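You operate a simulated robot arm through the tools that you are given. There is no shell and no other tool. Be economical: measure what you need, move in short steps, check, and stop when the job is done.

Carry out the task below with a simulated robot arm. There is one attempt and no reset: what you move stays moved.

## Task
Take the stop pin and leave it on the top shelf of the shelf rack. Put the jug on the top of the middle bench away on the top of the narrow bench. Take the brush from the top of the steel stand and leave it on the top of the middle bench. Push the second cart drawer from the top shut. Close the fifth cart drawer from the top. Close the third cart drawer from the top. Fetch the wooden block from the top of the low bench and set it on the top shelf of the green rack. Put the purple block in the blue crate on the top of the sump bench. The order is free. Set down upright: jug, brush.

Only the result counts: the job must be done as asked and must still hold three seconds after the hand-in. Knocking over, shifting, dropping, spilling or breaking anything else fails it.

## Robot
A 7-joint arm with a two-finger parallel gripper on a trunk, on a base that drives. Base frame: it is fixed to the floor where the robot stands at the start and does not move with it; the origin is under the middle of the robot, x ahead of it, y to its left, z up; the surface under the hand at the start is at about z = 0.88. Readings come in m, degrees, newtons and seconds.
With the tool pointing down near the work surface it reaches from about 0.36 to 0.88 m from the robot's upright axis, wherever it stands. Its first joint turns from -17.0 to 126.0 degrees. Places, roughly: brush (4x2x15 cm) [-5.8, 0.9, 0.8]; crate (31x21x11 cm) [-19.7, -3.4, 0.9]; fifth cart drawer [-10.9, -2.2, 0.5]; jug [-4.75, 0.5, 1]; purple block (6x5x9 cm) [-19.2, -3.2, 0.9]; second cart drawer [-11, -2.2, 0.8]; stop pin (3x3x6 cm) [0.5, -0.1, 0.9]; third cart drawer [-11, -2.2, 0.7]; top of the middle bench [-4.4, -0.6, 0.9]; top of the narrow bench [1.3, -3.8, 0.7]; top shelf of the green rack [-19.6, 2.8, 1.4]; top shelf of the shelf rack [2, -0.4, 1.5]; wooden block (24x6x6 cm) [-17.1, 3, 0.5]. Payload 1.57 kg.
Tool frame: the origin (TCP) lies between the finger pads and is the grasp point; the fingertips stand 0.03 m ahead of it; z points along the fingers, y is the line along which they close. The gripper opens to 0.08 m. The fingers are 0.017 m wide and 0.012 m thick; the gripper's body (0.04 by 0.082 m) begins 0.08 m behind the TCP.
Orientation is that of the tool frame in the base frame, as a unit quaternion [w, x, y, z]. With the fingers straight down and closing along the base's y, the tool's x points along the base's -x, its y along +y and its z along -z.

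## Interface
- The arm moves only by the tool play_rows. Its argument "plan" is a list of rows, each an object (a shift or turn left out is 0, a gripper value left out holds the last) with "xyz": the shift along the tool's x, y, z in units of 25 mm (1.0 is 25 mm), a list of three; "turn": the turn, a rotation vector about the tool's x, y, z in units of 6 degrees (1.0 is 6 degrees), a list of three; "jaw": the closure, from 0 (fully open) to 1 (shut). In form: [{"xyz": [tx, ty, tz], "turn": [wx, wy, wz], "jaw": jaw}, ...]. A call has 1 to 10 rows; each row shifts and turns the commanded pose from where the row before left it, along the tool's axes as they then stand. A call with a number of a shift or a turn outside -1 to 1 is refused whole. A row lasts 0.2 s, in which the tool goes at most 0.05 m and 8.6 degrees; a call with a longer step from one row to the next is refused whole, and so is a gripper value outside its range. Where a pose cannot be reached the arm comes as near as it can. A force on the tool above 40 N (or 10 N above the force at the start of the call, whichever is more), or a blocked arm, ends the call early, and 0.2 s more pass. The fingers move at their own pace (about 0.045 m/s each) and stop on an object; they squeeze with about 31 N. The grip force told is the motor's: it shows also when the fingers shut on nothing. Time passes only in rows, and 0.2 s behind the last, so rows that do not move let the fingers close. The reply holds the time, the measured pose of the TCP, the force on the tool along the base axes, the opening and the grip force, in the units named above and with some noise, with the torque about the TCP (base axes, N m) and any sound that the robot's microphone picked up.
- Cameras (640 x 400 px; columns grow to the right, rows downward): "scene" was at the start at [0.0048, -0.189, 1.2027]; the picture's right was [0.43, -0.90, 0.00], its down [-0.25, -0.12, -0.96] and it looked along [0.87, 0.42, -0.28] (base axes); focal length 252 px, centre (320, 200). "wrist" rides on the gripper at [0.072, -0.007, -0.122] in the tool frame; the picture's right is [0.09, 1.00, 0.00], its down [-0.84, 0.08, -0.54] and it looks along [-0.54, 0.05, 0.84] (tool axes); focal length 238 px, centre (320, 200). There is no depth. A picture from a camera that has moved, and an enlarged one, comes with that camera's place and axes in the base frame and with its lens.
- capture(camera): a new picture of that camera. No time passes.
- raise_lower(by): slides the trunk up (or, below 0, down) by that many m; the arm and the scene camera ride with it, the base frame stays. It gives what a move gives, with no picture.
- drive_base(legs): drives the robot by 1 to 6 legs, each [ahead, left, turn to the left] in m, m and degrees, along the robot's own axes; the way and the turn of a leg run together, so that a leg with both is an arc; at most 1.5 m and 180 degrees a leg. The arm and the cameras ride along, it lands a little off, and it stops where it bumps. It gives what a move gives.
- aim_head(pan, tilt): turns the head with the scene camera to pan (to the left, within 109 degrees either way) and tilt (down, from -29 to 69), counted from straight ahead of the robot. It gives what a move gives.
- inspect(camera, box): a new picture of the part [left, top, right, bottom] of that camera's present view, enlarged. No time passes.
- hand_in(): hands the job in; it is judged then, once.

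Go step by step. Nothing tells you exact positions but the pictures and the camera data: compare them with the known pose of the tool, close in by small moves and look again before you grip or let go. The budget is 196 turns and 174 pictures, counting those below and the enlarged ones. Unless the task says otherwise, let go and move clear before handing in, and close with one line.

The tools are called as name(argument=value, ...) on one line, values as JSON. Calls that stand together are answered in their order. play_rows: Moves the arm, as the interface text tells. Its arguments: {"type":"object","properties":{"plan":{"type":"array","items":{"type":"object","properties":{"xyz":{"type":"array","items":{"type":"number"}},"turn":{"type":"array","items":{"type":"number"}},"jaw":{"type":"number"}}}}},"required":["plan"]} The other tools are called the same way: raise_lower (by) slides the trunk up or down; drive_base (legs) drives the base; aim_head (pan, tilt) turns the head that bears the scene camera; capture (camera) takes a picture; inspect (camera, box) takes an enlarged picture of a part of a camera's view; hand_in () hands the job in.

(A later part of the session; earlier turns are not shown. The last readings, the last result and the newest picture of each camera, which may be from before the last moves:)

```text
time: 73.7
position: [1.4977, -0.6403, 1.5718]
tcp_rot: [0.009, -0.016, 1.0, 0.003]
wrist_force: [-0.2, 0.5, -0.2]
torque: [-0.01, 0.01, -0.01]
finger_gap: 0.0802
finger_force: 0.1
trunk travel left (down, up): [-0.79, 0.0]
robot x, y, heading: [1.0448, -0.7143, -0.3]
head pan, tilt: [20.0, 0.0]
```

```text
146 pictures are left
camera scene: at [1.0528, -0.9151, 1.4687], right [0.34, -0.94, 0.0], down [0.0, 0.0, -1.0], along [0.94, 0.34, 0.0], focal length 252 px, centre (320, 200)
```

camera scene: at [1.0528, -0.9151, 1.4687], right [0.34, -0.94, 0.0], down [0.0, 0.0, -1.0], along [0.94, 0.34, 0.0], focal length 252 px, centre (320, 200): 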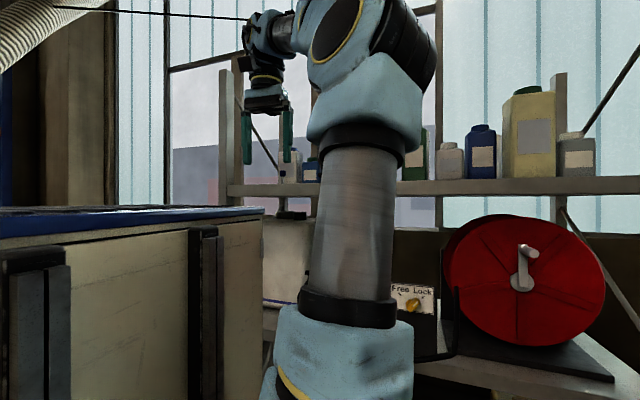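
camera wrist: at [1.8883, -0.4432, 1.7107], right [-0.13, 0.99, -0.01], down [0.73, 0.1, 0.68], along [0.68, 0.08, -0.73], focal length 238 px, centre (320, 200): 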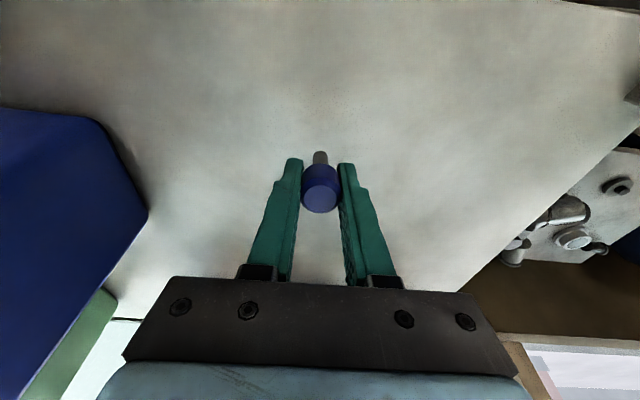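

The pin stands on the rack. Now I'll turn around to look along the hall toward the jug and the other places.

drive_base(legs=[[-0.1, -0.05, 0], [0, 0, 180]])

aim_head(pan=0, tilt=15)

capture(camera="scene")

aim_head(pan=70, tilt=15)

capture(camera="scene")

aim_head(pan=-60, tilt=15)

capture(camera="scene")

```text
time: 82.2
position: [0.4965, -0.827, 1.5738]
tcp_rot: [0.004, 1.0, -0.002, -0.009]
wrist_force: [-0.4, -0.6, -0.3]
torque: [0.02, 0.02, 0.0]
finger_gap: 0.0801
finger_force: 0.1
trunk travel left (down, up): [-0.79, 0.0]
robot x, y, heading: [0.9491, -0.7657, 177.7]
head pan, tilt: [20.0, 0.0]
```

```text
time: 83.0
position: [0.4981, -0.8267, 1.5736]
tcp_rot: [0.003, 1.0, -0.002, -0.009]
wrist_force: [0.7, 0.1, 0.5]
torque: [-0.01, 0.02, 0.01]
finger_gap: 0.0803
finger_force: 0.1
trunk travel left (down, up): [-0.79, 0.0]
robot x, y, heading: [0.9522, -0.7659, 177.7]
head pan, tilt: [0.0, 15.0]
```

```text
145 pictures are left
camera scene: at [0.9469, -0.5357, 1.4446], right [0.04, 1.0, 0.0], down [0.26, -0.01, -0.97], along [-0.97, 0.04, -0.26], focal length 252 px, centre (320, 200)
```

scene: 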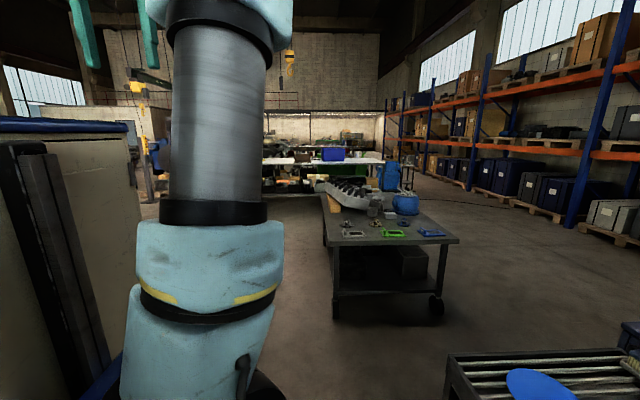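

```text
time: 84.4
position: [0.4986, -0.8271, 1.5726]
tcp_rot: [0.004, 1.0, -0.003, -0.009]
wrist_force: [0.5, 0.1, 0.0]
torque: [-0.05, 0.01, 0.02]
finger_gap: 0.0798
finger_force: 0.0
trunk travel left (down, up): [-0.79, 0.0]
robot x, y, heading: [0.9501, -0.7684, 178.1]
head pan, tilt: [70.0, 15.0]
```

```text
144 pictures are left
camera scene: at [1.0047, -0.6258, 1.4446], right [-0.92, 0.38, 0.0], down [0.1, 0.24, -0.97], along [-0.37, -0.89, -0.26], focal length 252 px, centre (320, 200)
```

scene: 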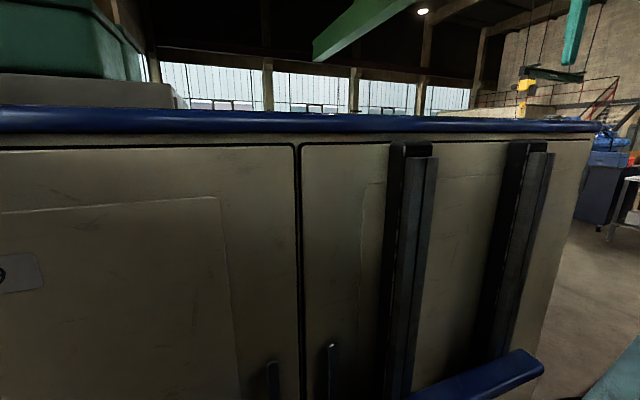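

```text
time: 86.5
position: [0.4966, -0.8264, 1.5739]
tcp_rot: [0.003, 1.0, -0.003, -0.009]
wrist_force: [0.7, 0.5, 0.0]
torque: [0.0, -0.01, 0.03]
finger_gap: 0.0801
finger_force: 0.0
trunk travel left (down, up): [-0.79, 0.0]
robot x, y, heading: [0.9497, -0.763, 177.6]
head pan, tilt: [-60.0, 15.0]
```

```text
143 pictures are left
camera scene: at [0.9968, -0.4567, 1.4446], right [0.89, 0.46, 0.0], down [0.12, -0.23, -0.97], along [-0.45, 0.86, -0.26], focal length 252 px, centre (320, 200)
```

scene: 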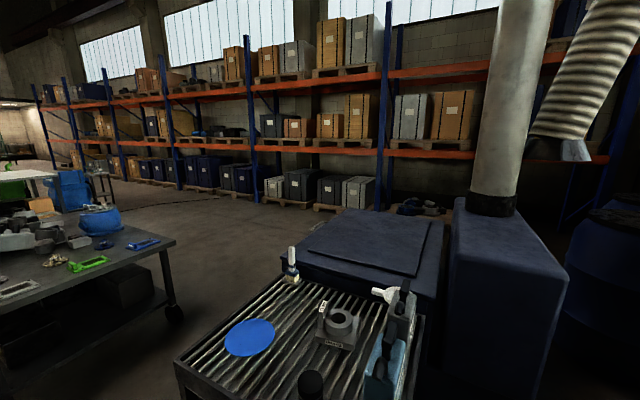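

There's a wheeled table ahead (near edge x≈-0.76, y from -0.36 to 0.55), and a white bench behind it. I'll look in that direction in detail.

aim_head(pan=0, tilt=15)

inspect(camera="scene", box=[260, 120, 460, 245])

```text
time: 87.8
position: [0.4987, -0.8278, 1.5735]
tcp_rot: [0.003, 1.0, -0.003, -0.009]
wrist_force: [0.0, 0.3, -0.2]
torque: [0.0, 0.04, -0.01]
finger_gap: 0.0799
finger_force: 0.1
trunk travel left (down, up): [-0.79, 0.0]
robot x, y, heading: [0.9529, -0.7664, 177.9]
head pan, tilt: [0.0, 15.0]
```

```text
3.20 times, centred on (360, 182) of scene
camera zoom: at [0.9469, -0.5355, 1.4446], right [0.04, 1.0, 0.0], down [0.26, -0.01, -0.97], along [-0.97, 0.04, -0.26], focal length 805 px, centre (192, 256)
```

zoom: 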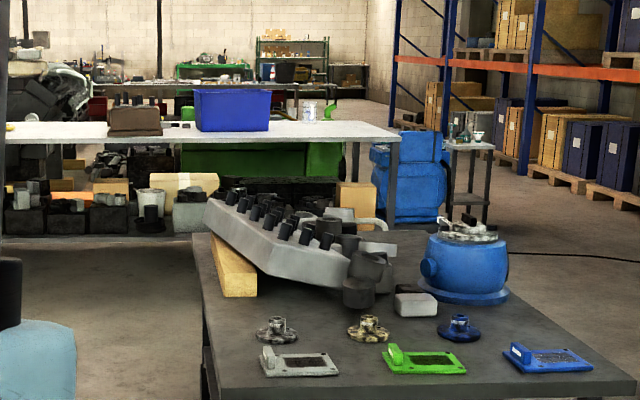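

The white bench ahead (x≈-4.4) is the middle bench with a glass jug at its right end, and the small steel stand with brushes stands beyond it. I'll drive west past the table along y≈-0.9.

drive_base(legs=[[0, 0, 2.2], [0.3, 0.15, 0], [1.5, 0, 0], [1.5, 0, 0]])

capture(camera="scene")

aim_head(pan=-40, tilt=15)

capture(camera="scene")

```text
time: 105.0
position: [-2.9202, -0.9372, 1.5723]
tcp_rot: [0.004, 1.0, -0.007, -0.008]
wrist_force: [0.8, 0.3, -0.6]
torque: [0.01, -0.02, 0.0]
finger_gap: 0.0802
finger_force: 0.0
trunk travel left (down, up): [-0.79, 0.0]
robot x, y, heading: [-2.465, -0.8821, 177.2]
head pan, tilt: [0.0, 15.0]
```

```text
141 pictures are left
camera scene: at [-2.4691, -0.6496, 1.4446], right [0.05, 1.0, 0.0], down [0.26, -0.01, -0.97], along [-0.96, 0.05, -0.26], focal length 252 px, centre (320, 200)
```

scene: 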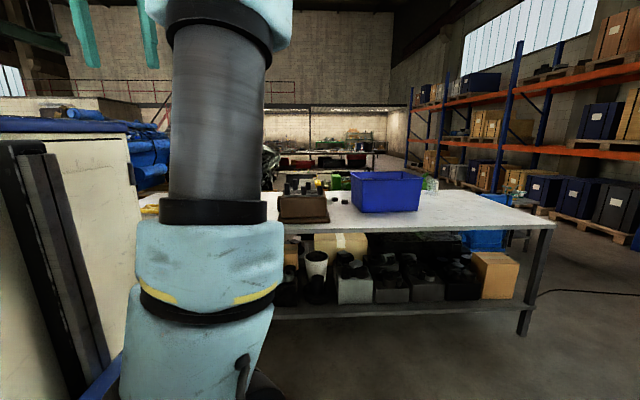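

```text
time: 106.0
position: [-2.9206, -0.9375, 1.5728]
tcp_rot: [0.004, 1.0, -0.007, -0.009]
wrist_force: [-0.3, -0.7, -0.4]
torque: [0.0, 0.01, 0.01]
finger_gap: 0.08
finger_force: 0.1
trunk travel left (down, up): [-0.79, 0.0]
robot x, y, heading: [-2.4694, -0.878, 177.1]
head pan, tilt: [-40.0, 15.0]
```

```text
140 pictures are left
camera scene: at [-2.4444, -0.5908, 1.4446], right [0.68, 0.73, 0.0], down [0.19, -0.18, -0.97], along [-0.71, 0.66, -0.26], focal length 252 px, centre (320, 200)
```

scene: 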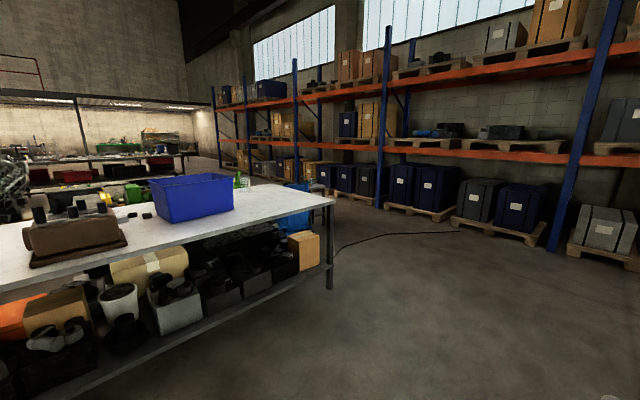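

The bench's right end is at y≈0.93 with its front at x≈-3.9, and the jug stands near the back. I'll go around to the right end between the table and the bench.

drive_base(legs=[[0, 0, 2.8], [0.45, 0, 0], [0, -1.2, 0], [0, -1.2, 0]])

aim_head(pan=10, tilt=25)

capture(camera="scene")

```text
time: 120.7
position: [-3.3907, 1.4698, 1.5745]
tcp_rot: [0.004, 1.0, 0.027, -0.009]
wrist_force: [0.1, 0.9, 0.3]
torque: [-0.02, 0.02, 0.03]
finger_gap: 0.0801
finger_force: 0.1
trunk travel left (down, up): [-0.79, 0.0]
robot x, y, heading: [-2.9443, 1.5539, -178.6]
head pan, tilt: [-40.0, 15.0]
```

```text
time: 121.9
position: [-3.3925, 1.4687, 1.5727]
tcp_rot: [0.004, 1.0, 0.027, -0.009]
wrist_force: [-0.4, 0.2, -0.3]
torque: [-0.02, 0.0, -0.05]
finger_gap: 0.0801
finger_force: 0.1
trunk travel left (down, up): [-0.79, 0.0]
robot x, y, heading: [-2.9438, 1.5562, -178.9]
head pan, tilt: [10.0, 25.0]
```

```text
139 pictures are left
camera scene: at [-2.9573, 1.7707, 1.4284], right [-0.19, 0.98, 0.0], down [0.41, 0.08, -0.91], along [-0.89, -0.17, -0.42], focal length 252 px, centre (320, 200)
```

scene: 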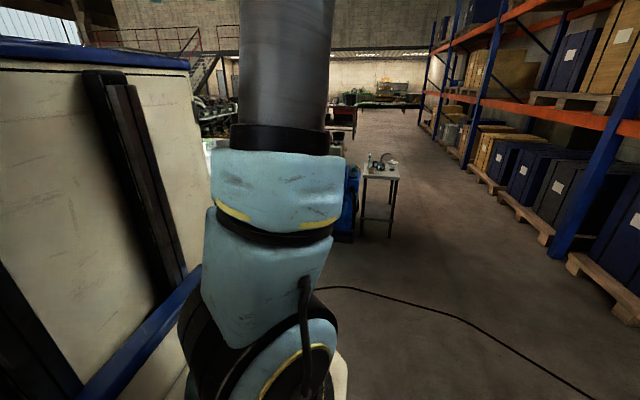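

A small stand with items is visible around (-5.1, 1.9). I'll zoom in on it to see what it holds.

inspect(camera="scene", box=[330, 130, 430, 195])

aim_head(pan=30, tilt=20)

capture(camera="wrist")

```text
6.15 times, centred on (380, 162) of scene
camera zoom: at [-2.9573, 1.7707, 1.4284], right [-0.19, 0.98, 0.0], down [0.41, 0.08, -0.91], along [-0.89, -0.17, -0.42], focal length 1548 px, centre (-49, 431)
```

zoom: 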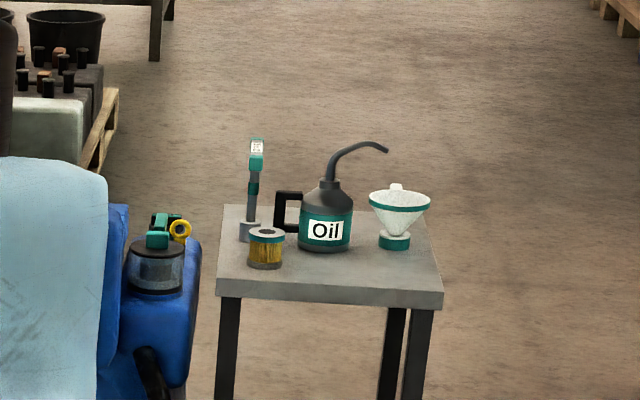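

```text
time: 122.7
position: [-3.3914, 1.469, 1.5731]
tcp_rot: [0.003, 1.0, 0.026, -0.009]
wrist_force: [0.2, -0.3, 0.0]
torque: [0.01, 0.01, -0.03]
finger_gap: 0.0801
finger_force: 0.0
trunk travel left (down, up): [-0.79, 0.0]
robot x, y, heading: [-2.9449, 1.5532, -179.2]
head pan, tilt: [30.0, 20.0]
```

```text
137 pictures are left
camera wrist: at [-3.3174, 1.4803, 1.6936], right [0.15, -0.99, 0.01], down [-0.82, -0.12, 0.56], along [-0.55, -0.09, -0.83], focal length 238 px, centre (320, 200)
```

wrist: 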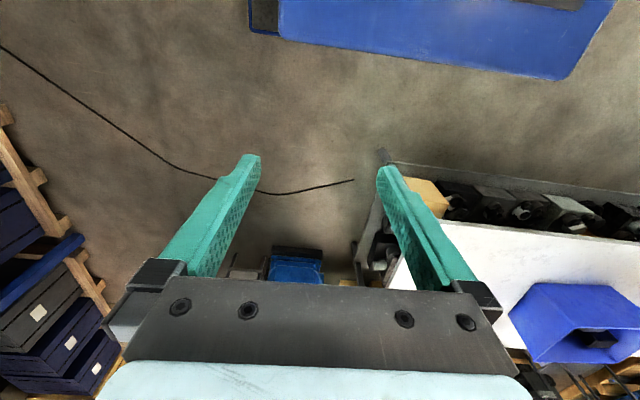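

The stand I see holds an oil can and an upright item, but its place differs from the brush's rough position. I'll look behind the bench to be sure.

capture(camera="scene")

```text
136 pictures are left
camera scene: at [-2.9467, 1.7403, 1.4364], right [-0.52, 0.86, 0.0], down [0.29, 0.18, -0.94], along [-0.81, -0.48, -0.34], focal length 252 px, centre (320, 200)
```

scene: 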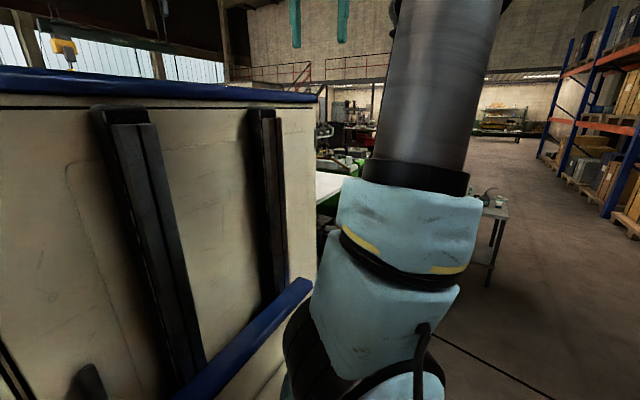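

The arm blocks that view, so I'll rotate the base left and look to the right of the arm.

drive_base(legs=[[0, 0, 50]])

aim_head(pan=-30, tilt=15)

capture(camera="scene")

inspect(camera="scene", box=[240, 130, 440, 255])

```text
time: 125.3
position: [-3.1637, 1.1562, 1.5738]
tcp_rot: [0.007, 0.894, 0.447, -0.006]
wrist_force: [0.0, -0.4, -0.5]
torque: [0.01, 0.01, -0.01]
finger_gap: 0.0801
finger_force: 0.0
trunk travel left (down, up): [-0.79, 0.0]
robot x, y, heading: [-2.9475, 1.5571, -128.9]
head pan, tilt: [30.0, 20.0]
```

```text
time: 126.6
position: [-3.1628, 1.1564, 1.5743]
tcp_rot: [0.007, 0.894, 0.447, -0.006]
wrist_force: [0.1, -0.8, -0.1]
torque: [0.03, 0.01, -0.02]
finger_gap: 0.0799
finger_force: 0.0
trunk travel left (down, up): [-0.79, 0.0]
robot x, y, heading: [-2.9464, 1.5574, -128.9]
head pan, tilt: [-30.0, 15.0]
```

```text
135 pictures are left
camera scene: at [-3.1583, 1.7298, 1.4446], right [-0.36, 0.93, 0.0], down [0.24, 0.09, -0.97], along [-0.9, -0.35, -0.26], focal length 252 px, centre (320, 200)
```

scene: 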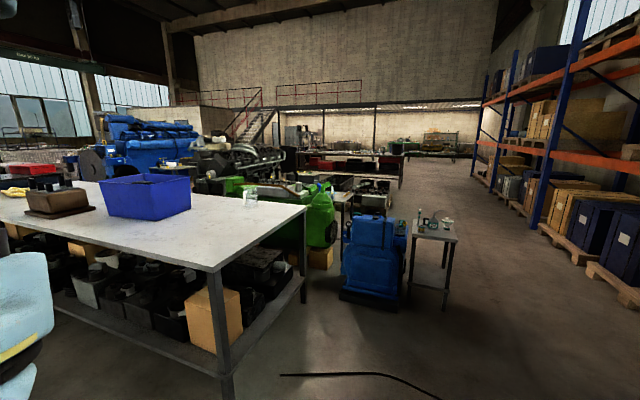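

```text
3.20 times, centred on (340, 192) of scene
camera zoom: at [-3.1583, 1.7298, 1.4446], right [-0.36, 0.93, 0.0], down [0.24, 0.09, -0.97], along [-0.9, -0.35, -0.26], focal length 805 px, centre (256, 224)
```

zoom: 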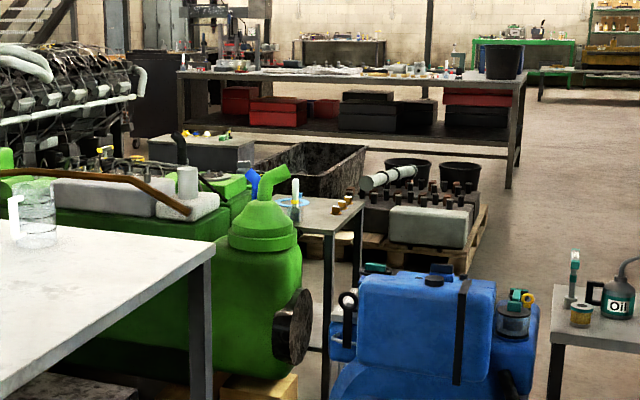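

The steel stand with the brush is behind the green engine at about (-5.8, 0.9), and the jug stands at (-4.76, 0.515) on the bench. I'll come to the bench's right end facing the jug.

drive_base(legs=[[0, 0, 38.9], [0, -1.4, 0], [0, -0.2, 0]])

aim_head(pan=0, tilt=35)

capture(camera="scene")

```text
time: 136.5
position: [-4.4541, 1.1438, 1.5732]
tcp_rot: [0.009, 0.713, 0.701, -0.004]
wrist_force: [0.4, 0.4, -0.1]
torque: [-0.02, 0.04, -0.02]
finger_gap: 0.08
finger_force: 0.0
trunk travel left (down, up): [-0.79, 0.0]
robot x, y, heading: [-4.5091, 1.5984, -92.6]
head pan, tilt: [-30.0, 15.0]
```

```text
time: 137.5
position: [-4.4544, 1.1433, 1.5725]
tcp_rot: [0.008, 0.713, 0.701, -0.004]
wrist_force: [1.2, -0.4, 0.2]
torque: [0.02, -0.03, 0.01]
finger_gap: 0.08
finger_force: 0.0
trunk travel left (down, up): [-0.79, 0.0]
robot x, y, heading: [-4.5129, 1.5972, -93.2]
head pan, tilt: [0.0, 35.0]
```

```text
133 pictures are left
camera scene: at [-4.7398, 1.6019, 1.4126], right [-1.0, 0.05, 0.0], down [0.03, 0.57, -0.82], along [-0.04, -0.82, -0.57], focal length 252 px, centre (320, 200)
```

scene: 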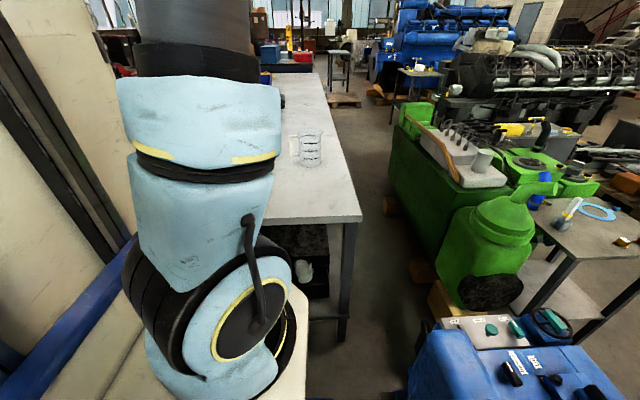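

inspect(camera="scene", box=[260, 110, 380, 185])

inspect(camera="scene", box=[520, 170, 640, 245])

```text
5.33 times, centred on (320, 148) of scene
camera zoom: at [-4.7398, 1.6019, 1.4126], right [-1.0, 0.05, 0.0], down [0.03, 0.57, -0.82], along [-0.04, -0.82, -0.57], focal length 1342 px, centre (320, 480)
```

zoom: 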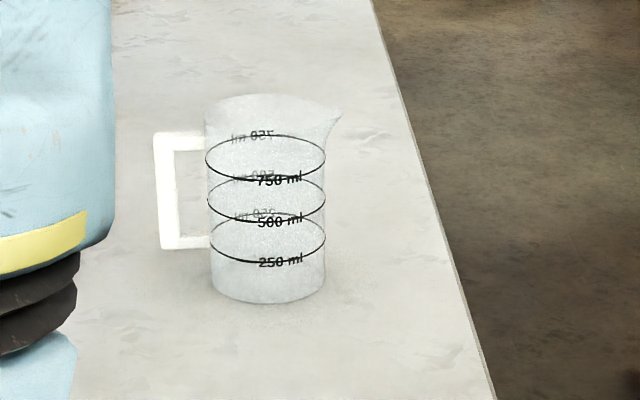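

```text
5.33 times, centred on (580, 208) of scene
camera zoom: at [-4.7398, 1.6019, 1.4126], right [-1.0, 0.05, 0.0], down [0.03, 0.57, -0.82], along [-0.04, -0.82, -0.57], focal length 1342 px, centre (-1067, 160)
```

zoom: 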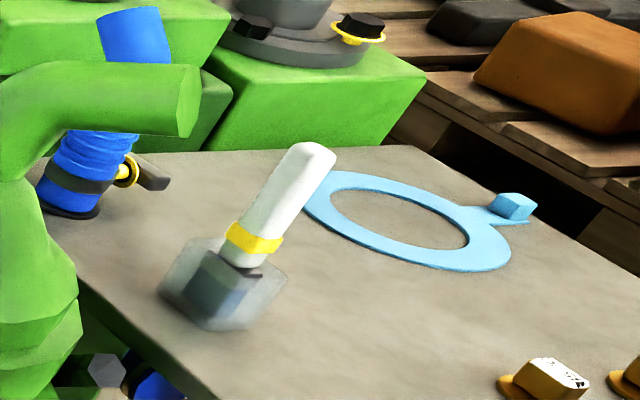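

The jug is an empty measuring jug, about 10.5 cm wide and 16 cm tall, with its handle toward +x. I'll pinch its rim wall on the near side (+y), one finger inside, so first I'll position the base and lower the trunk.

drive_base(legs=[[0, 0, 3.2], [0, -0.14, 0], [0.21, 0, 0]])

raise_lower(by=-0.25)

capture(camera="wrist")

```text
time: 140.4
position: [-4.573, 0.9394, 1.5734]
tcp_rot: [0.008, 0.695, 0.719, -0.003]
wrist_force: [-0.9, 1.2, -0.6]
torque: [-0.03, 0.01, -0.01]
finger_gap: 0.0798
finger_force: 0.1
trunk travel left (down, up): [-0.79, 0.0]
robot x, y, heading: [-4.6499, 1.3873, -89.8]
head pan, tilt: [0.0, 35.0]
```

```text
time: 142.6
position: [-4.5704, 0.9394, 1.346]
tcp_rot: [0.011, 0.696, 0.718, -0.001]
wrist_force: [8.4, -8.1, 21.9]
torque: [2.89, 1.0, -0.71]
finger_gap: 0.0796
finger_force: 0.1
trunk travel left (down, up): [-0.56, 0.23]
robot x, y, heading: [-4.6513, 1.3887, -89.8]
head pan, tilt: [0.0, 35.0]
stopped: the force on the tool passed its limit at 94 N (the readings are from after the stop); the commanded pose is now the measured one
```

```text
130 pictures are left
camera wrist: at [-4.5825, 1.0126, 1.4657], right [0.99, 0.12, 0.01], down [0.09, -0.82, 0.56], along [0.08, -0.55, -0.83], focal length 238 px, centre (320, 200)
```

wrist: 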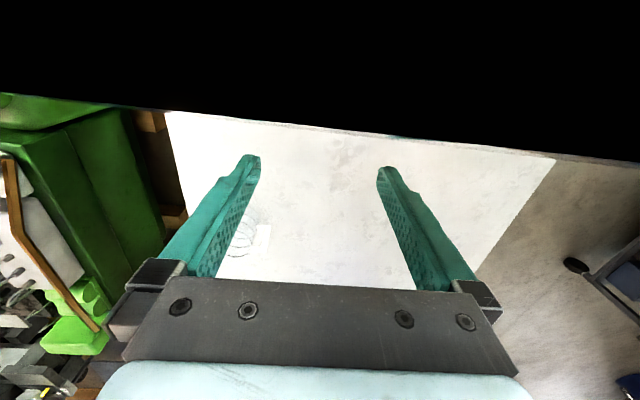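

The wrist camera touched the robot's own deck as the trunk went down. I'll raise it again and extend the arm forward first.

raise_lower(by=0.1)

play_rows(plan=[{"xyz": [-1, 0, 0]}, {"xyz": [-1, 0, 0]}, {"xyz": [-1, 0, 0]}, {"xyz": [-1, 0, 0]}, {"xyz": [-1, -0.5, 0]}, {"xyz": [-1, -0.5, 0]}, {"xyz": [-1, -0.5, 0]}, {"xyz": [-1, -0.5, 0]}])

capture(camera="wrist")

```text
time: 143.9
position: [-4.5719, 0.9385, 1.4448]
tcp_rot: [0.011, 0.695, 0.719, -0.001]
wrist_force: [-0.7, -0.4, 0.8]
torque: [0.01, 0.0, 0.0]
finger_gap: 0.0803
finger_force: 0.0
trunk travel left (down, up): [-0.66, 0.13]
robot x, y, heading: [-4.6526, 1.3889, -90.0]
head pan, tilt: [0.0, 35.0]
```

```text
time: 145.7
position: [-4.6196, 0.8645, 1.4415]
tcp_rot: [0.014, 0.695, 0.719, -0.002]
wrist_force: [0.7, 0.3, -0.2]
torque: [-0.02, 0.04, 0.01]
finger_gap: 0.0801
finger_force: 0.0
out of reach, approached as far as the arm can: row 2, 3, 4, 5, 6, 7, 8
trunk travel left (down, up): [-0.66, 0.13]
robot x, y, heading: [-4.6504, 1.391, -90.0]
head pan, tilt: [0.0, 35.0]
```

```text
129 pictures are left
camera wrist: at [-4.6309, 0.9394, 1.5611], right [0.99, 0.13, 0.01], down [0.1, -0.82, 0.56], along [0.08, -0.56, -0.83], focal length 238 px, centre (320, 200)
```

wrist: 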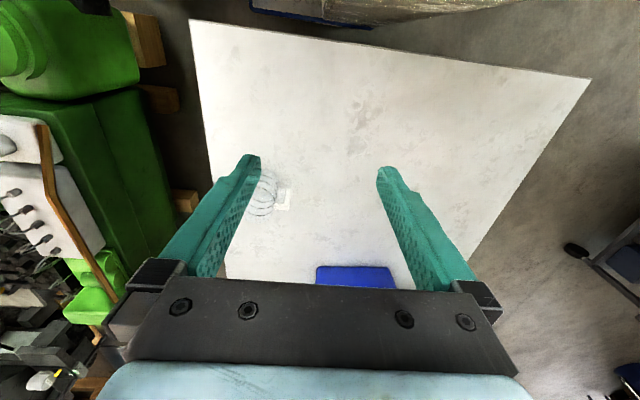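

I'll descend and extend together with the arm.

play_rows(plan=[{"xyz": [-0.7, 0, 0.7]}, {"xyz": [-0.7, 0, 0.7]}, {"xyz": [-0.7, 0, 0.7]}, {"xyz": [-0.7, 0, 0.7]}, {"xyz": [-0.7, -0.5, 0.7]}, {"xyz": [-0.7, -0.5, 0.7]}, {"xyz": [-0.7, -0.5, 0.7]}, {"xyz": [-0.7, -0.5, 0.7]}])

capture(camera="wrist")

```text
time: 147.5
position: [-4.6648, 0.7228, 1.3024]
tcp_rot: [0.011, 0.695, 0.719, -0.001]
wrist_force: [0.8, -0.3, 1.0]
torque: [-0.04, 0.03, -0.01]
finger_gap: 0.0801
finger_force: 0.0
trunk travel left (down, up): [-0.66, 0.13]
robot x, y, heading: [-4.6516, 1.3869, -90.0]
head pan, tilt: [0.0, 35.0]
```

```text
128 pictures are left
camera wrist: at [-4.6741, 0.7959, 1.4235], right [0.99, 0.13, 0.01], down [0.1, -0.82, 0.56], along [0.08, -0.55, -0.83], focal length 238 px, centre (320, 200)
```

wrist: 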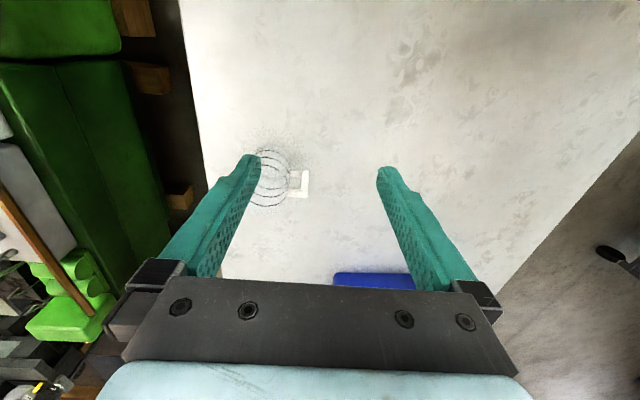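

Now I'll yaw the hand 90° so the fingers close along y, and check reach along the way.

play_rows(plan=[{"turn": [0, 0, 1]}, {"turn": [0, 0, 1]}, {"turn": [0, 0, 1]}, {"turn": [0, 0, 1]}, {"turn": [0, 0, 1]}, {"turn": [0, 0, 1]}, {"turn": [0, 0, 1]}, {"turn": [0, 0, 1]}, {"turn": [0, 0, 1]}, {"turn": [0, 0, 1]}])

play_rows(plan=[{"turn": [0, 0, 1]}, {"turn": [0, 0, 1]}, {"turn": [0, 0, 1]}, {"turn": [0, 0, 1]}, {"turn": [0, 0, 1]}])

capture(camera="wrist")

```text
time: 149.7
position: [-4.6626, 0.7231, 1.3031]
tcp_rot: [0.01, 0.962, 0.274, 0.004]
wrist_force: [-0.1, -0.2, -0.7]
torque: [-0.01, 0.02, 0.02]
finger_gap: 0.08
finger_force: 0.0
trunk travel left (down, up): [-0.66, 0.13]
robot x, y, heading: [-4.6524, 1.3858, -89.7]
head pan, tilt: [0.0, 35.0]
```

```text
time: 150.9
position: [-4.6623, 0.7229, 1.3023]
tcp_rot: [0.008, 1.0, 0.016, 0.007]
wrist_force: [-0.4, -0.8, -0.4]
torque: [-0.02, 0.02, 0.02]
finger_gap: 0.0798
finger_force: 0.2
trunk travel left (down, up): [-0.66, 0.13]
robot x, y, heading: [-4.6511, 1.3894, -90.2]
head pan, tilt: [0.0, 35.0]
```

```text
127 pictures are left
camera wrist: at [-4.5921, 0.7335, 1.426], right [0.12, -0.99, 0.02], down [-0.84, -0.09, 0.53], along [-0.53, -0.08, -0.85], focal length 238 px, centre (320, 200)
```

wrist: 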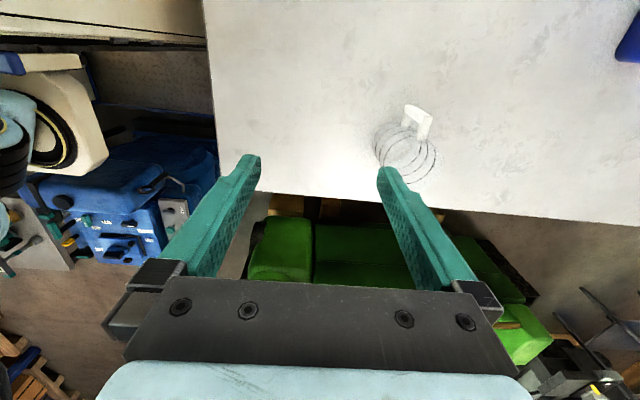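

Yaw reached. I'll move above the jug's near rim at z≈1.15 and look again.

play_rows(plan=[{"xyz": [-0.48, 0.9, 0.86]}, {"xyz": [-0.48, 0.9, 0.86]}, {"xyz": [-0.48, 0.9, 0.86]}, {"xyz": [-0.48, 0.9, 0.86]}, {"xyz": [-0.48, 0.9, 0.86]}, {"xyz": [-0.48, 0.9, 0.86]}, {"xyz": [-0.48, 0.9, 0.86]}])

capture(camera="wrist")

aim_head(pan=0, tilt=25)

capture(camera="scene")

```text
time: 152.5
position: [-4.7365, 0.5635, 1.1543]
tcp_rot: [0.01, 1.0, 0.016, 0.007]
wrist_force: [-0.4, 0.9, 0.0]
torque: [-0.04, 0.0, 0.01]
finger_gap: 0.0799
finger_force: 0.1
trunk travel left (down, up): [-0.66, 0.13]
robot x, y, heading: [-4.6527, 1.3918, -90.1]
head pan, tilt: [0.0, 35.0]
```

```text
126 pictures are left
camera wrist: at [-4.6664, 0.5724, 1.2769], right [0.12, -0.99, 0.02], down [-0.84, -0.1, 0.53], along [-0.53, -0.08, -0.85], focal length 238 px, centre (320, 200)
```

wrist: 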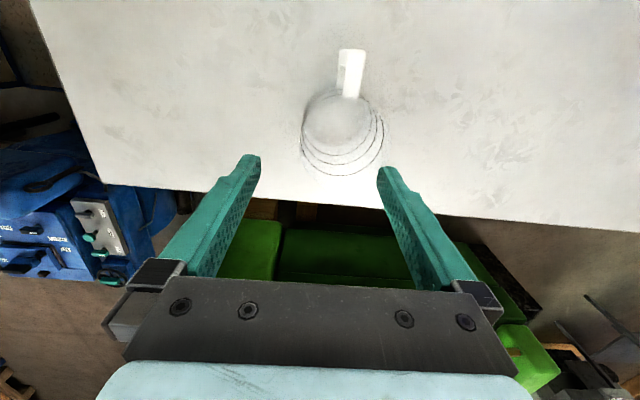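

```text
time: 153.2
position: [-4.737, 0.5624, 1.154]
tcp_rot: [0.008, 1.0, 0.016, 0.007]
wrist_force: [0.2, 0.7, -0.2]
torque: [-0.01, -0.01, 0.0]
finger_gap: 0.0799
finger_force: 0.0
trunk travel left (down, up): [-0.66, 0.13]
robot x, y, heading: [-4.6568, 1.3896, -89.9]
head pan, tilt: [0.0, 25.0]
```

```text
125 pictures are left
camera scene: at [-4.8809, 1.3772, 1.298], right [-1.0, 0.0, 0.0], down [0.0, 0.42, -0.91], along [0.0, -0.91, -0.42], focal length 252 px, centre (320, 200)
```

scene: 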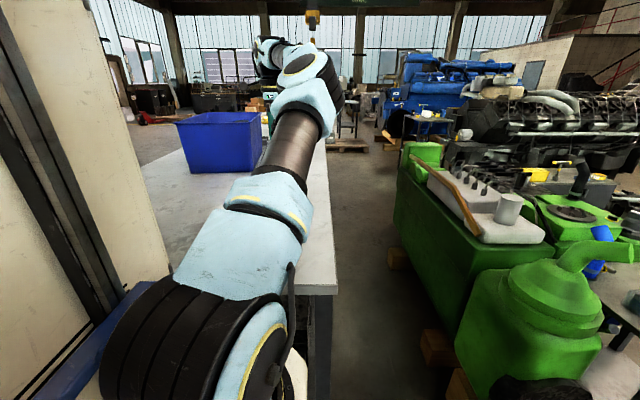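

inspect(camera="wrist", box=[260, 30, 430, 200])

```text
2.35 times, centred on (345, 115) of wrist
camera zoom: at [-4.6661, 0.5724, 1.2769], right [0.12, -0.99, 0.02], down [-0.84, -0.1, 0.53], along [-0.53, -0.08, -0.85], focal length 561 px, centre (261, 400)
```

zoom: 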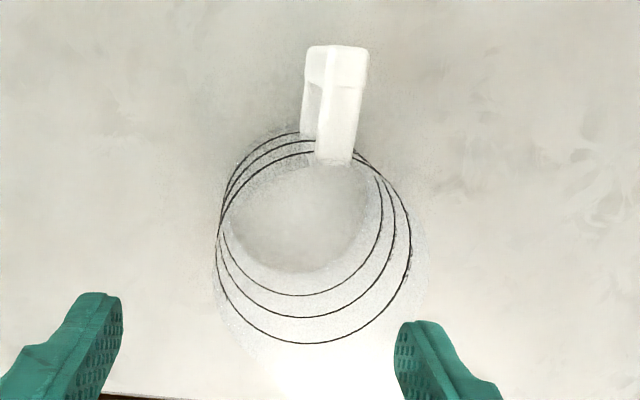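

The jug axis is at about (-4.758, 0.526) with radius 5.5 cm, so the near wall is at y≈0.581. I'll align and descend to just above the rim.

play_rows(plan=[{"xyz": [-0.42, -0.37, 0.5]}, {"xyz": [-0.42, -0.37, 0.6]}, {"xyz": [0, 0, 1]}, {"xyz": [0, 0, 1]}])

inspect(camera="wrist", box=[230, 60, 410, 240])

inspect(camera="scene", box=[200, 40, 360, 200])

```text
time: 154.2
position: [-4.7584, 0.5782, 1.0754]
tcp_rot: [0.01, 1.0, 0.016, 0.007]
wrist_force: [1.2, 0.2, 0.6]
torque: [0.01, 0.01, 0.04]
finger_gap: 0.0802
finger_force: 0.1
trunk travel left (down, up): [-0.66, 0.13]
robot x, y, heading: [-4.6496, 1.3872, -90.0]
head pan, tilt: [0.0, 25.0]
```

```text
2.22 times, centred on (320, 150) of wrist
camera zoom: at [-4.6888, 0.5886, 1.1986], right [0.12, -0.99, 0.02], down [-0.84, -0.1, 0.53], along [-0.53, -0.08, -0.85], focal length 530 px, centre (320, 311)
```

zoom: 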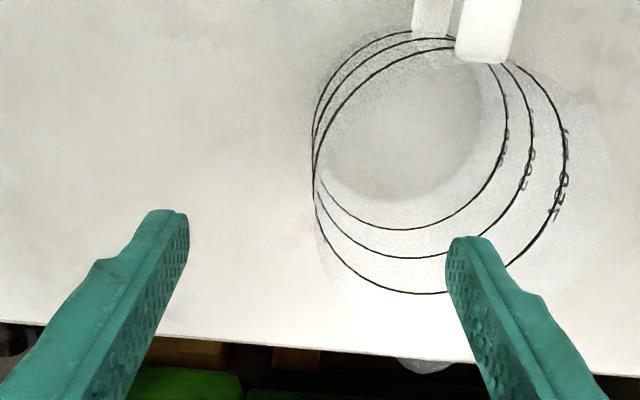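

```text
2.50 times, centred on (280, 120) of scene
camera zoom: at [-4.8808, 1.3774, 1.2981], right [-1.0, 0.0, 0.0], down [0.0, 0.42, -0.91], along [0.0, -0.91, -0.42], focal length 629 px, centre (420, 400)
```

zoom: 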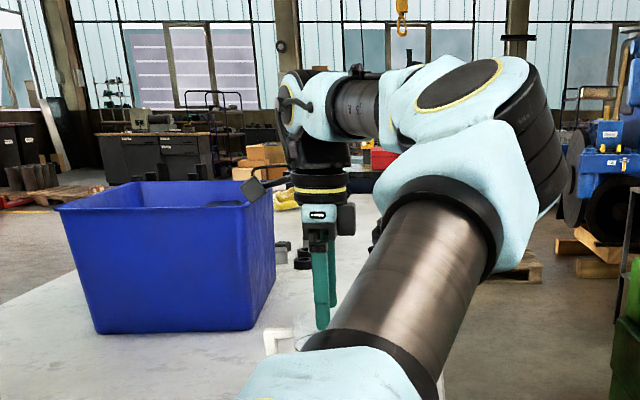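

The near wall lies right at the TCP plane (y≈0.579). I'll lower 6 cm with one finger inside and close gently.

play_rows(plan=[{"xyz": [0, 0, 0.8]}, {"xyz": [0, 0, 0.8]}, {"xyz": [0, 0, 0.8]}, {}])

inspect(camera="wrist", box=[230, 60, 410, 240])

```text
time: 155.2
position: [-4.7587, 0.5746, 1.0166]
tcp_rot: [0.008, 1.0, 0.016, 0.007]
wrist_force: [-0.8, 0.7, 0.1]
torque: [0.02, 0.01, 0.02]
finger_gap: 0.0802
finger_force: 0.0
trunk travel left (down, up): [-0.66, 0.13]
robot x, y, heading: [-4.6498, 1.389, -89.9]
head pan, tilt: [0.0, 25.0]
```

```text
2.22 times, centred on (320, 150) of wrist
camera zoom: at [-4.6879, 0.586, 1.1394], right [0.12, -0.99, 0.02], down [-0.84, -0.1, 0.53], along [-0.53, -0.08, -0.85], focal length 530 px, centre (320, 311)
```

zoom: 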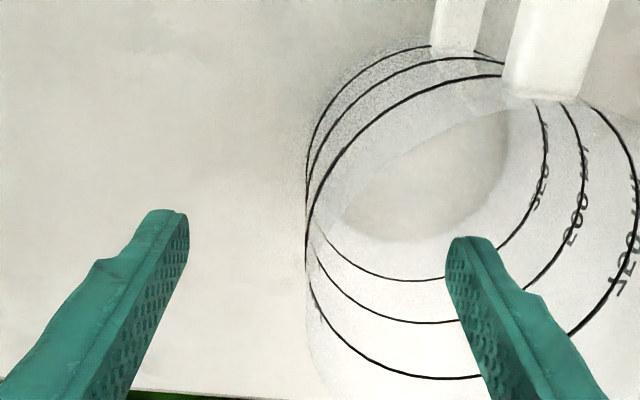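

The inner finger is inside the jug. I'll close now and lift slightly.

play_rows(plan=[{"jaw": 1}, {"jaw": 1}, {"jaw": 1}, {"jaw": 1}, {"jaw": 1}, {"jaw": 1}])

play_rows(plan=[{"xyz": [0, 0, -0.5]}, {"xyz": [0, 0, -0.5]}, {}])

capture(camera="wrist")

```text
time: 156.6
position: [-4.7587, 0.5744, 1.0172]
tcp_rot: [0.009, 1.0, 0.015, 0.007]
wrist_force: [0.1, 3.3, 1.1]
torque: [0.6, 0.16, 0.02]
finger_gap: 0.0004
finger_force: 22.3
trunk travel left (down, up): [-0.66, 0.13]
robot x, y, heading: [-4.6499, 1.3909, -90.2]
head pan, tilt: [0.0, 25.0]
```

```text
time: 157.4
position: [-4.7586, 0.5767, 1.0397]
tcp_rot: [0.009, 1.0, 0.017, 0.007]
wrist_force: [0.3, -0.4, -6.5]
torque: [0.32, 0.24, -0.02]
finger_gap: 0.0004
finger_force: 22.8
trunk travel left (down, up): [-0.66, 0.13]
robot x, y, heading: [-4.6511, 1.387, -90.2]
head pan, tilt: [0.0, 25.0]
```

```text
120 pictures are left
camera wrist: at [-4.6885, 0.5874, 1.1633], right [0.12, -0.99, 0.02], down [-0.84, -0.1, 0.53], along [-0.53, -0.08, -0.85], focal length 238 px, centre (320, 200)
```

wrist: 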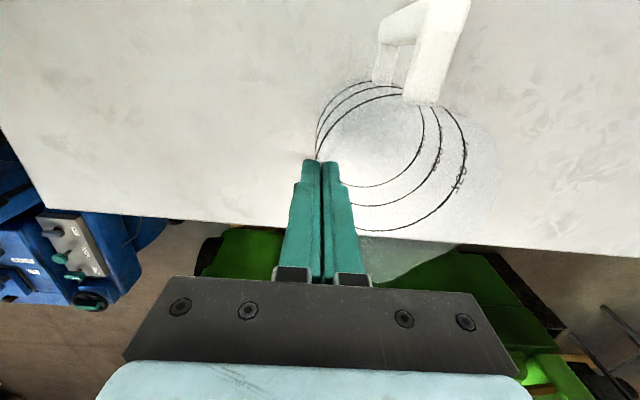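

The jug's weight (about 6.5 N) shows on the tool. I'll lift further and check that it comes along upright.

play_rows(plan=[{"xyz": [0, 0, -0.6]}, {"xyz": [0, 0, -0.6]}, {"xyz": [0, 0, -0.6]}, {"xyz": [0, 0, -0.6]}, {"xyz": [0, 0, -0.6]}])

capture(camera="wrist")

capture(camera="scene")

```text
time: 158.6
position: [-4.7594, 0.5755, 1.1158]
tcp_rot: [0.008, 1.0, 0.016, 0.008]
wrist_force: [-1.5, -0.2, -5.1]
torque: [0.28, 0.24, -0.03]
finger_gap: 0.0001
finger_force: 22.2
trunk travel left (down, up): [-0.66, 0.13]
robot x, y, heading: [-4.649, 1.3887, -90.1]
head pan, tilt: [0.0, 25.0]
```

```text
119 pictures are left
camera wrist: at [-4.6894, 0.5882, 1.2378], right [0.13, -0.99, 0.02], down [-0.84, -0.1, 0.53], along [-0.53, -0.08, -0.85], focal length 238 px, centre (320, 200)
```

wrist: 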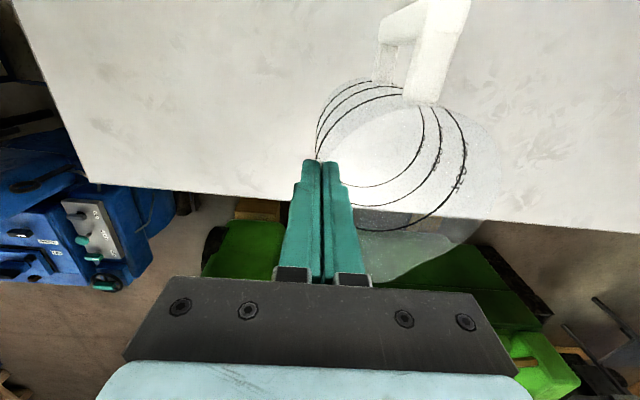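

```text
118 pictures are left
camera scene: at [-4.881, 1.3768, 1.298], right [-1.0, 0.0, 0.0], down [0.0, 0.42, -0.91], along [0.0, -0.91, -0.42], focal length 252 px, centre (320, 200)
```

scene: 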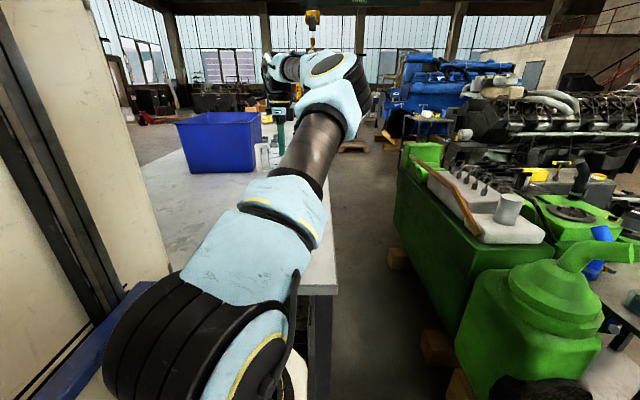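

The jug is held firmly upright. I'll retract and lift a bit, then drive back around through the passage, heading south.

play_rows(plan=[{"xyz": [0, -0.5, -0.8]}, {"xyz": [0, -0.8, -0.8]}, {"xyz": [0, -0.8, -0.8]}, {"xyz": [0, -0.8, -0.5]}, {"xyz": [0, -0.8, -0.5]}, {"xyz": [0, -0.8, 0]}, {"xyz": [0, -0.8, 0]}, {"xyz": [0, -0.8, 0]}])

drive_base(legs=[[-0.3, 0, 0], [0, 1.5, 0], [1.4, 0, 0], [1.4, 0, 0]])

aim_head(pan=0, tilt=10)

capture(camera="scene")

capture(camera="wrist")

```text
time: 160.4
position: [-4.765, 0.7297, 1.1934]
tcp_rot: [0.009, 1.0, 0.017, 0.007]
wrist_force: [0.7, 0.2, -6.6]
torque: [0.3, 0.27, 0.0]
finger_gap: 0.0001
finger_force: 22.3
trunk travel left (down, up): [-0.66, 0.13]
robot x, y, heading: [-4.6498, 1.3891, -90.1]
head pan, tilt: [0.0, 25.0]
```

```text
time: 182.7
position: [-3.2972, -1.7837, 1.1937]
tcp_rot: [0.008, 1.0, 0.009, 0.006]
wrist_force: [-0.2, 0.3, -6.8]
torque: [0.27, 0.26, 0.02]
finger_gap: 0.0
finger_force: 22.1
trunk travel left (down, up): [-0.66, 0.13]
robot x, y, heading: [-3.1746, -1.1239, -90.7]
head pan, tilt: [0.0, 25.0]
```

```text
time: 183.5
position: [-3.2969, -1.7836, 1.1942]
tcp_rot: [0.01, 1.0, 0.01, 0.007]
wrist_force: [0.8, 0.2, -5.6]
torque: [0.31, 0.25, 0.03]
finger_gap: 0.0001
finger_force: 22.1
trunk travel left (down, up): [-0.66, 0.13]
robot x, y, heading: [-3.174, -1.1249, -91.0]
head pan, tilt: [0.0, 10.0]
```

```text
117 pictures are left
camera scene: at [-3.4022, -1.1347, 1.3223], right [-1.0, 0.01, 0.0], down [0.0, 0.17, -0.98], along [-0.01, -0.98, -0.17], focal length 252 px, centre (320, 200)
```

scene: 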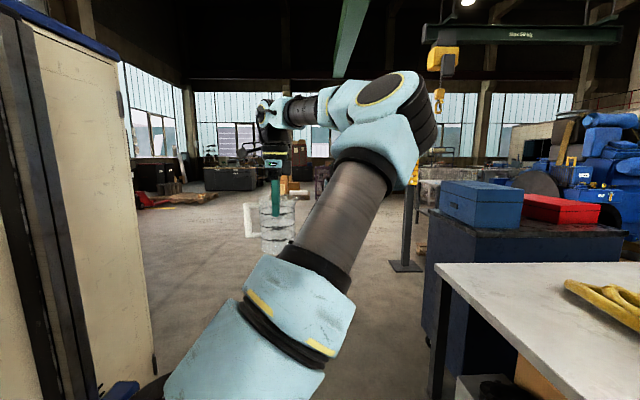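

```text
116 pictures are left
camera wrist: at [-3.2263, -1.7737, 1.3169], right [0.11, -0.99, 0.02], down [-0.84, -0.08, 0.53], along [-0.53, -0.07, -0.85], focal length 238 px, centre (320, 200)
```

wrist: 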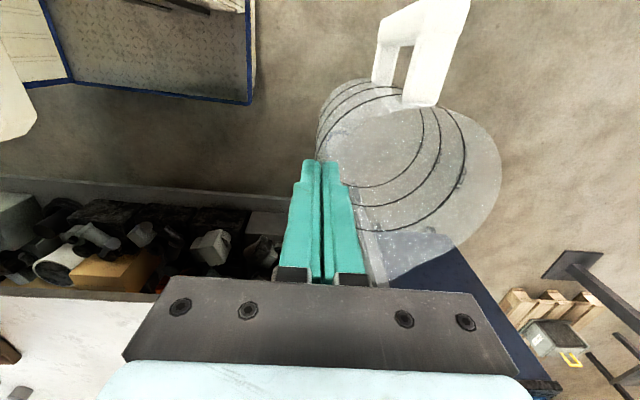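

The jug is fine and the floor south is open. I'll turn to face east and look toward the narrow bench.

drive_base(legs=[[0.3, 0, 0], [0, 0, 60]])

capture(camera="scene")

aim_head(pan=-50, tilt=10)

capture(camera="scene")

```text
time: 188.1
position: [-2.6712, -1.8578, 1.1929]
tcp_rot: [0.004, 0.864, 0.503, 0.011]
wrist_force: [-0.9, -0.5, -6.0]
torque: [-0.05, 0.38, 0.01]
finger_gap: 0.0
finger_force: 22.8
trunk travel left (down, up): [-0.66, 0.13]
robot x, y, heading: [-3.1745, -1.4148, -31.1]
head pan, tilt: [0.0, 10.0]
```

```text
115 pictures are left
camera scene: at [-3.2835, -1.6197, 1.3224], right [-0.52, -0.85, 0.0], down [-0.15, 0.09, -0.98], along [0.84, -0.51, -0.17], focal length 252 px, centre (320, 200)
```

scene: 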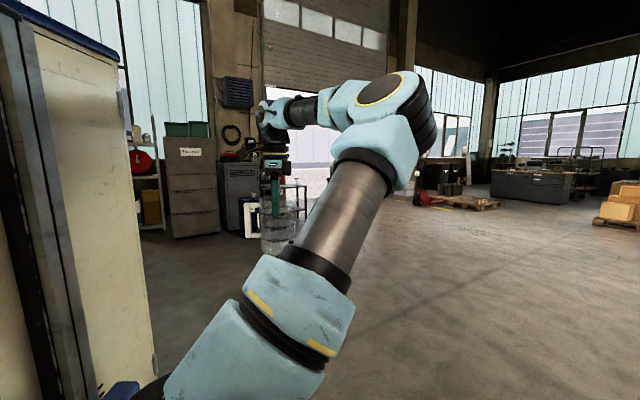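

```text
time: 189.3
position: [-2.6723, -1.8578, 1.1936]
tcp_rot: [0.004, 0.864, 0.504, 0.01]
wrist_force: [0.2, 0.3, -6.6]
torque: [-0.07, 0.34, 0.0]
finger_gap: 0.0001
finger_force: 22.8
trunk travel left (down, up): [-0.66, 0.13]
robot x, y, heading: [-3.1748, -1.4156, -31.2]
head pan, tilt: [-50.0, 10.0]
```

```text
114 pictures are left
camera scene: at [-3.3489, -1.6633, 1.3224], right [-0.99, -0.15, 0.0], down [-0.03, 0.17, -0.98], along [0.15, -0.97, -0.17], focal length 252 px, centre (320, 200)
```

scene: 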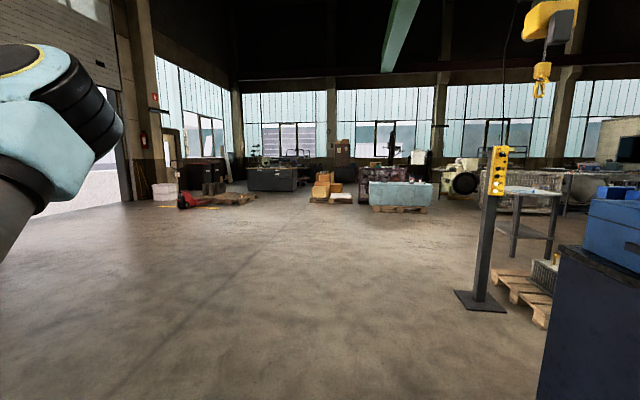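

The floor toward the narrow bench is open. I'll drive about 3 m ahead and look again.

drive_base(legs=[[1.5, 0, 0], [1.4, 0, 0]])

aim_head(pan=20, tilt=15)

capture(camera="scene")

aim_head(pan=-5, tilt=15)

capture(camera="scene")

```text
time: 203.4
position: [-0.1694, -3.3583, 1.1944]
tcp_rot: [0.004, 0.865, 0.501, 0.01]
wrist_force: [-0.3, -0.7, -5.6]
torque: [-0.07, 0.38, 0.0]
finger_gap: 0.0001
finger_force: 22.1
trunk travel left (down, up): [-0.66, 0.13]
robot x, y, heading: [-0.6694, -2.9148, -31.8]
head pan, tilt: [-50.0, 10.0]
```

```text
time: 204.8
position: [-0.1693, -3.3593, 1.1941]
tcp_rot: [0.004, 0.865, 0.501, 0.01]
wrist_force: [1.2, 0.2, -5.5]
torque: [-0.07, 0.36, 0.0]
finger_gap: 0.0001
finger_force: 22.5
trunk travel left (down, up): [-0.66, 0.13]
robot x, y, heading: [-0.6711, -2.9146, -31.6]
head pan, tilt: [20.0, 15.0]
```

```text
113 pictures are left
camera scene: at [-0.7675, -3.0868, 1.3142], right [-0.2, -0.98, 0.0], down [-0.25, 0.05, -0.97], along [0.95, -0.2, -0.26], focal length 252 px, centre (320, 200)
```

scene: 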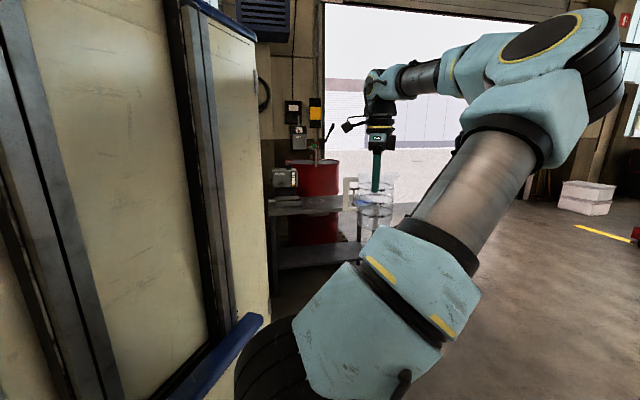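

```text
time: 205.7
position: [-0.1694, -3.3598, 1.194]
tcp_rot: [0.004, 0.865, 0.501, 0.01]
wrist_force: [0.5, 0.0, -5.6]
torque: [-0.08, 0.37, 0.01]
finger_gap: 0.0
finger_force: 22.9
trunk travel left (down, up): [-0.66, 0.13]
robot x, y, heading: [-0.6698, -2.9185, -31.8]
head pan, tilt: [-5.0, 15.0]
```

```text
112 pictures are left
camera scene: at [-0.784, -3.1235, 1.3142], right [-0.6, -0.8, 0.0], down [-0.21, 0.15, -0.97], along [0.78, -0.58, -0.26], focal length 252 px, centre (320, 200)
```

scene: 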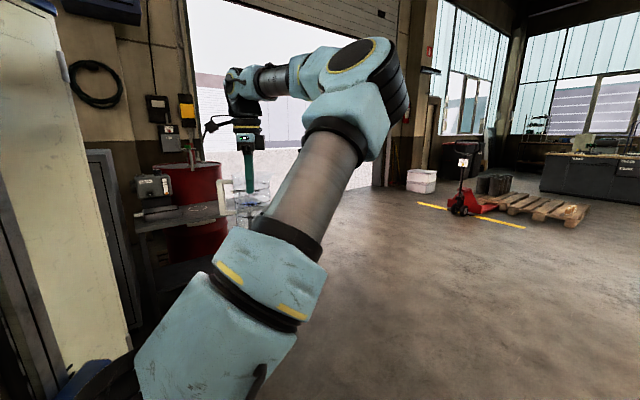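

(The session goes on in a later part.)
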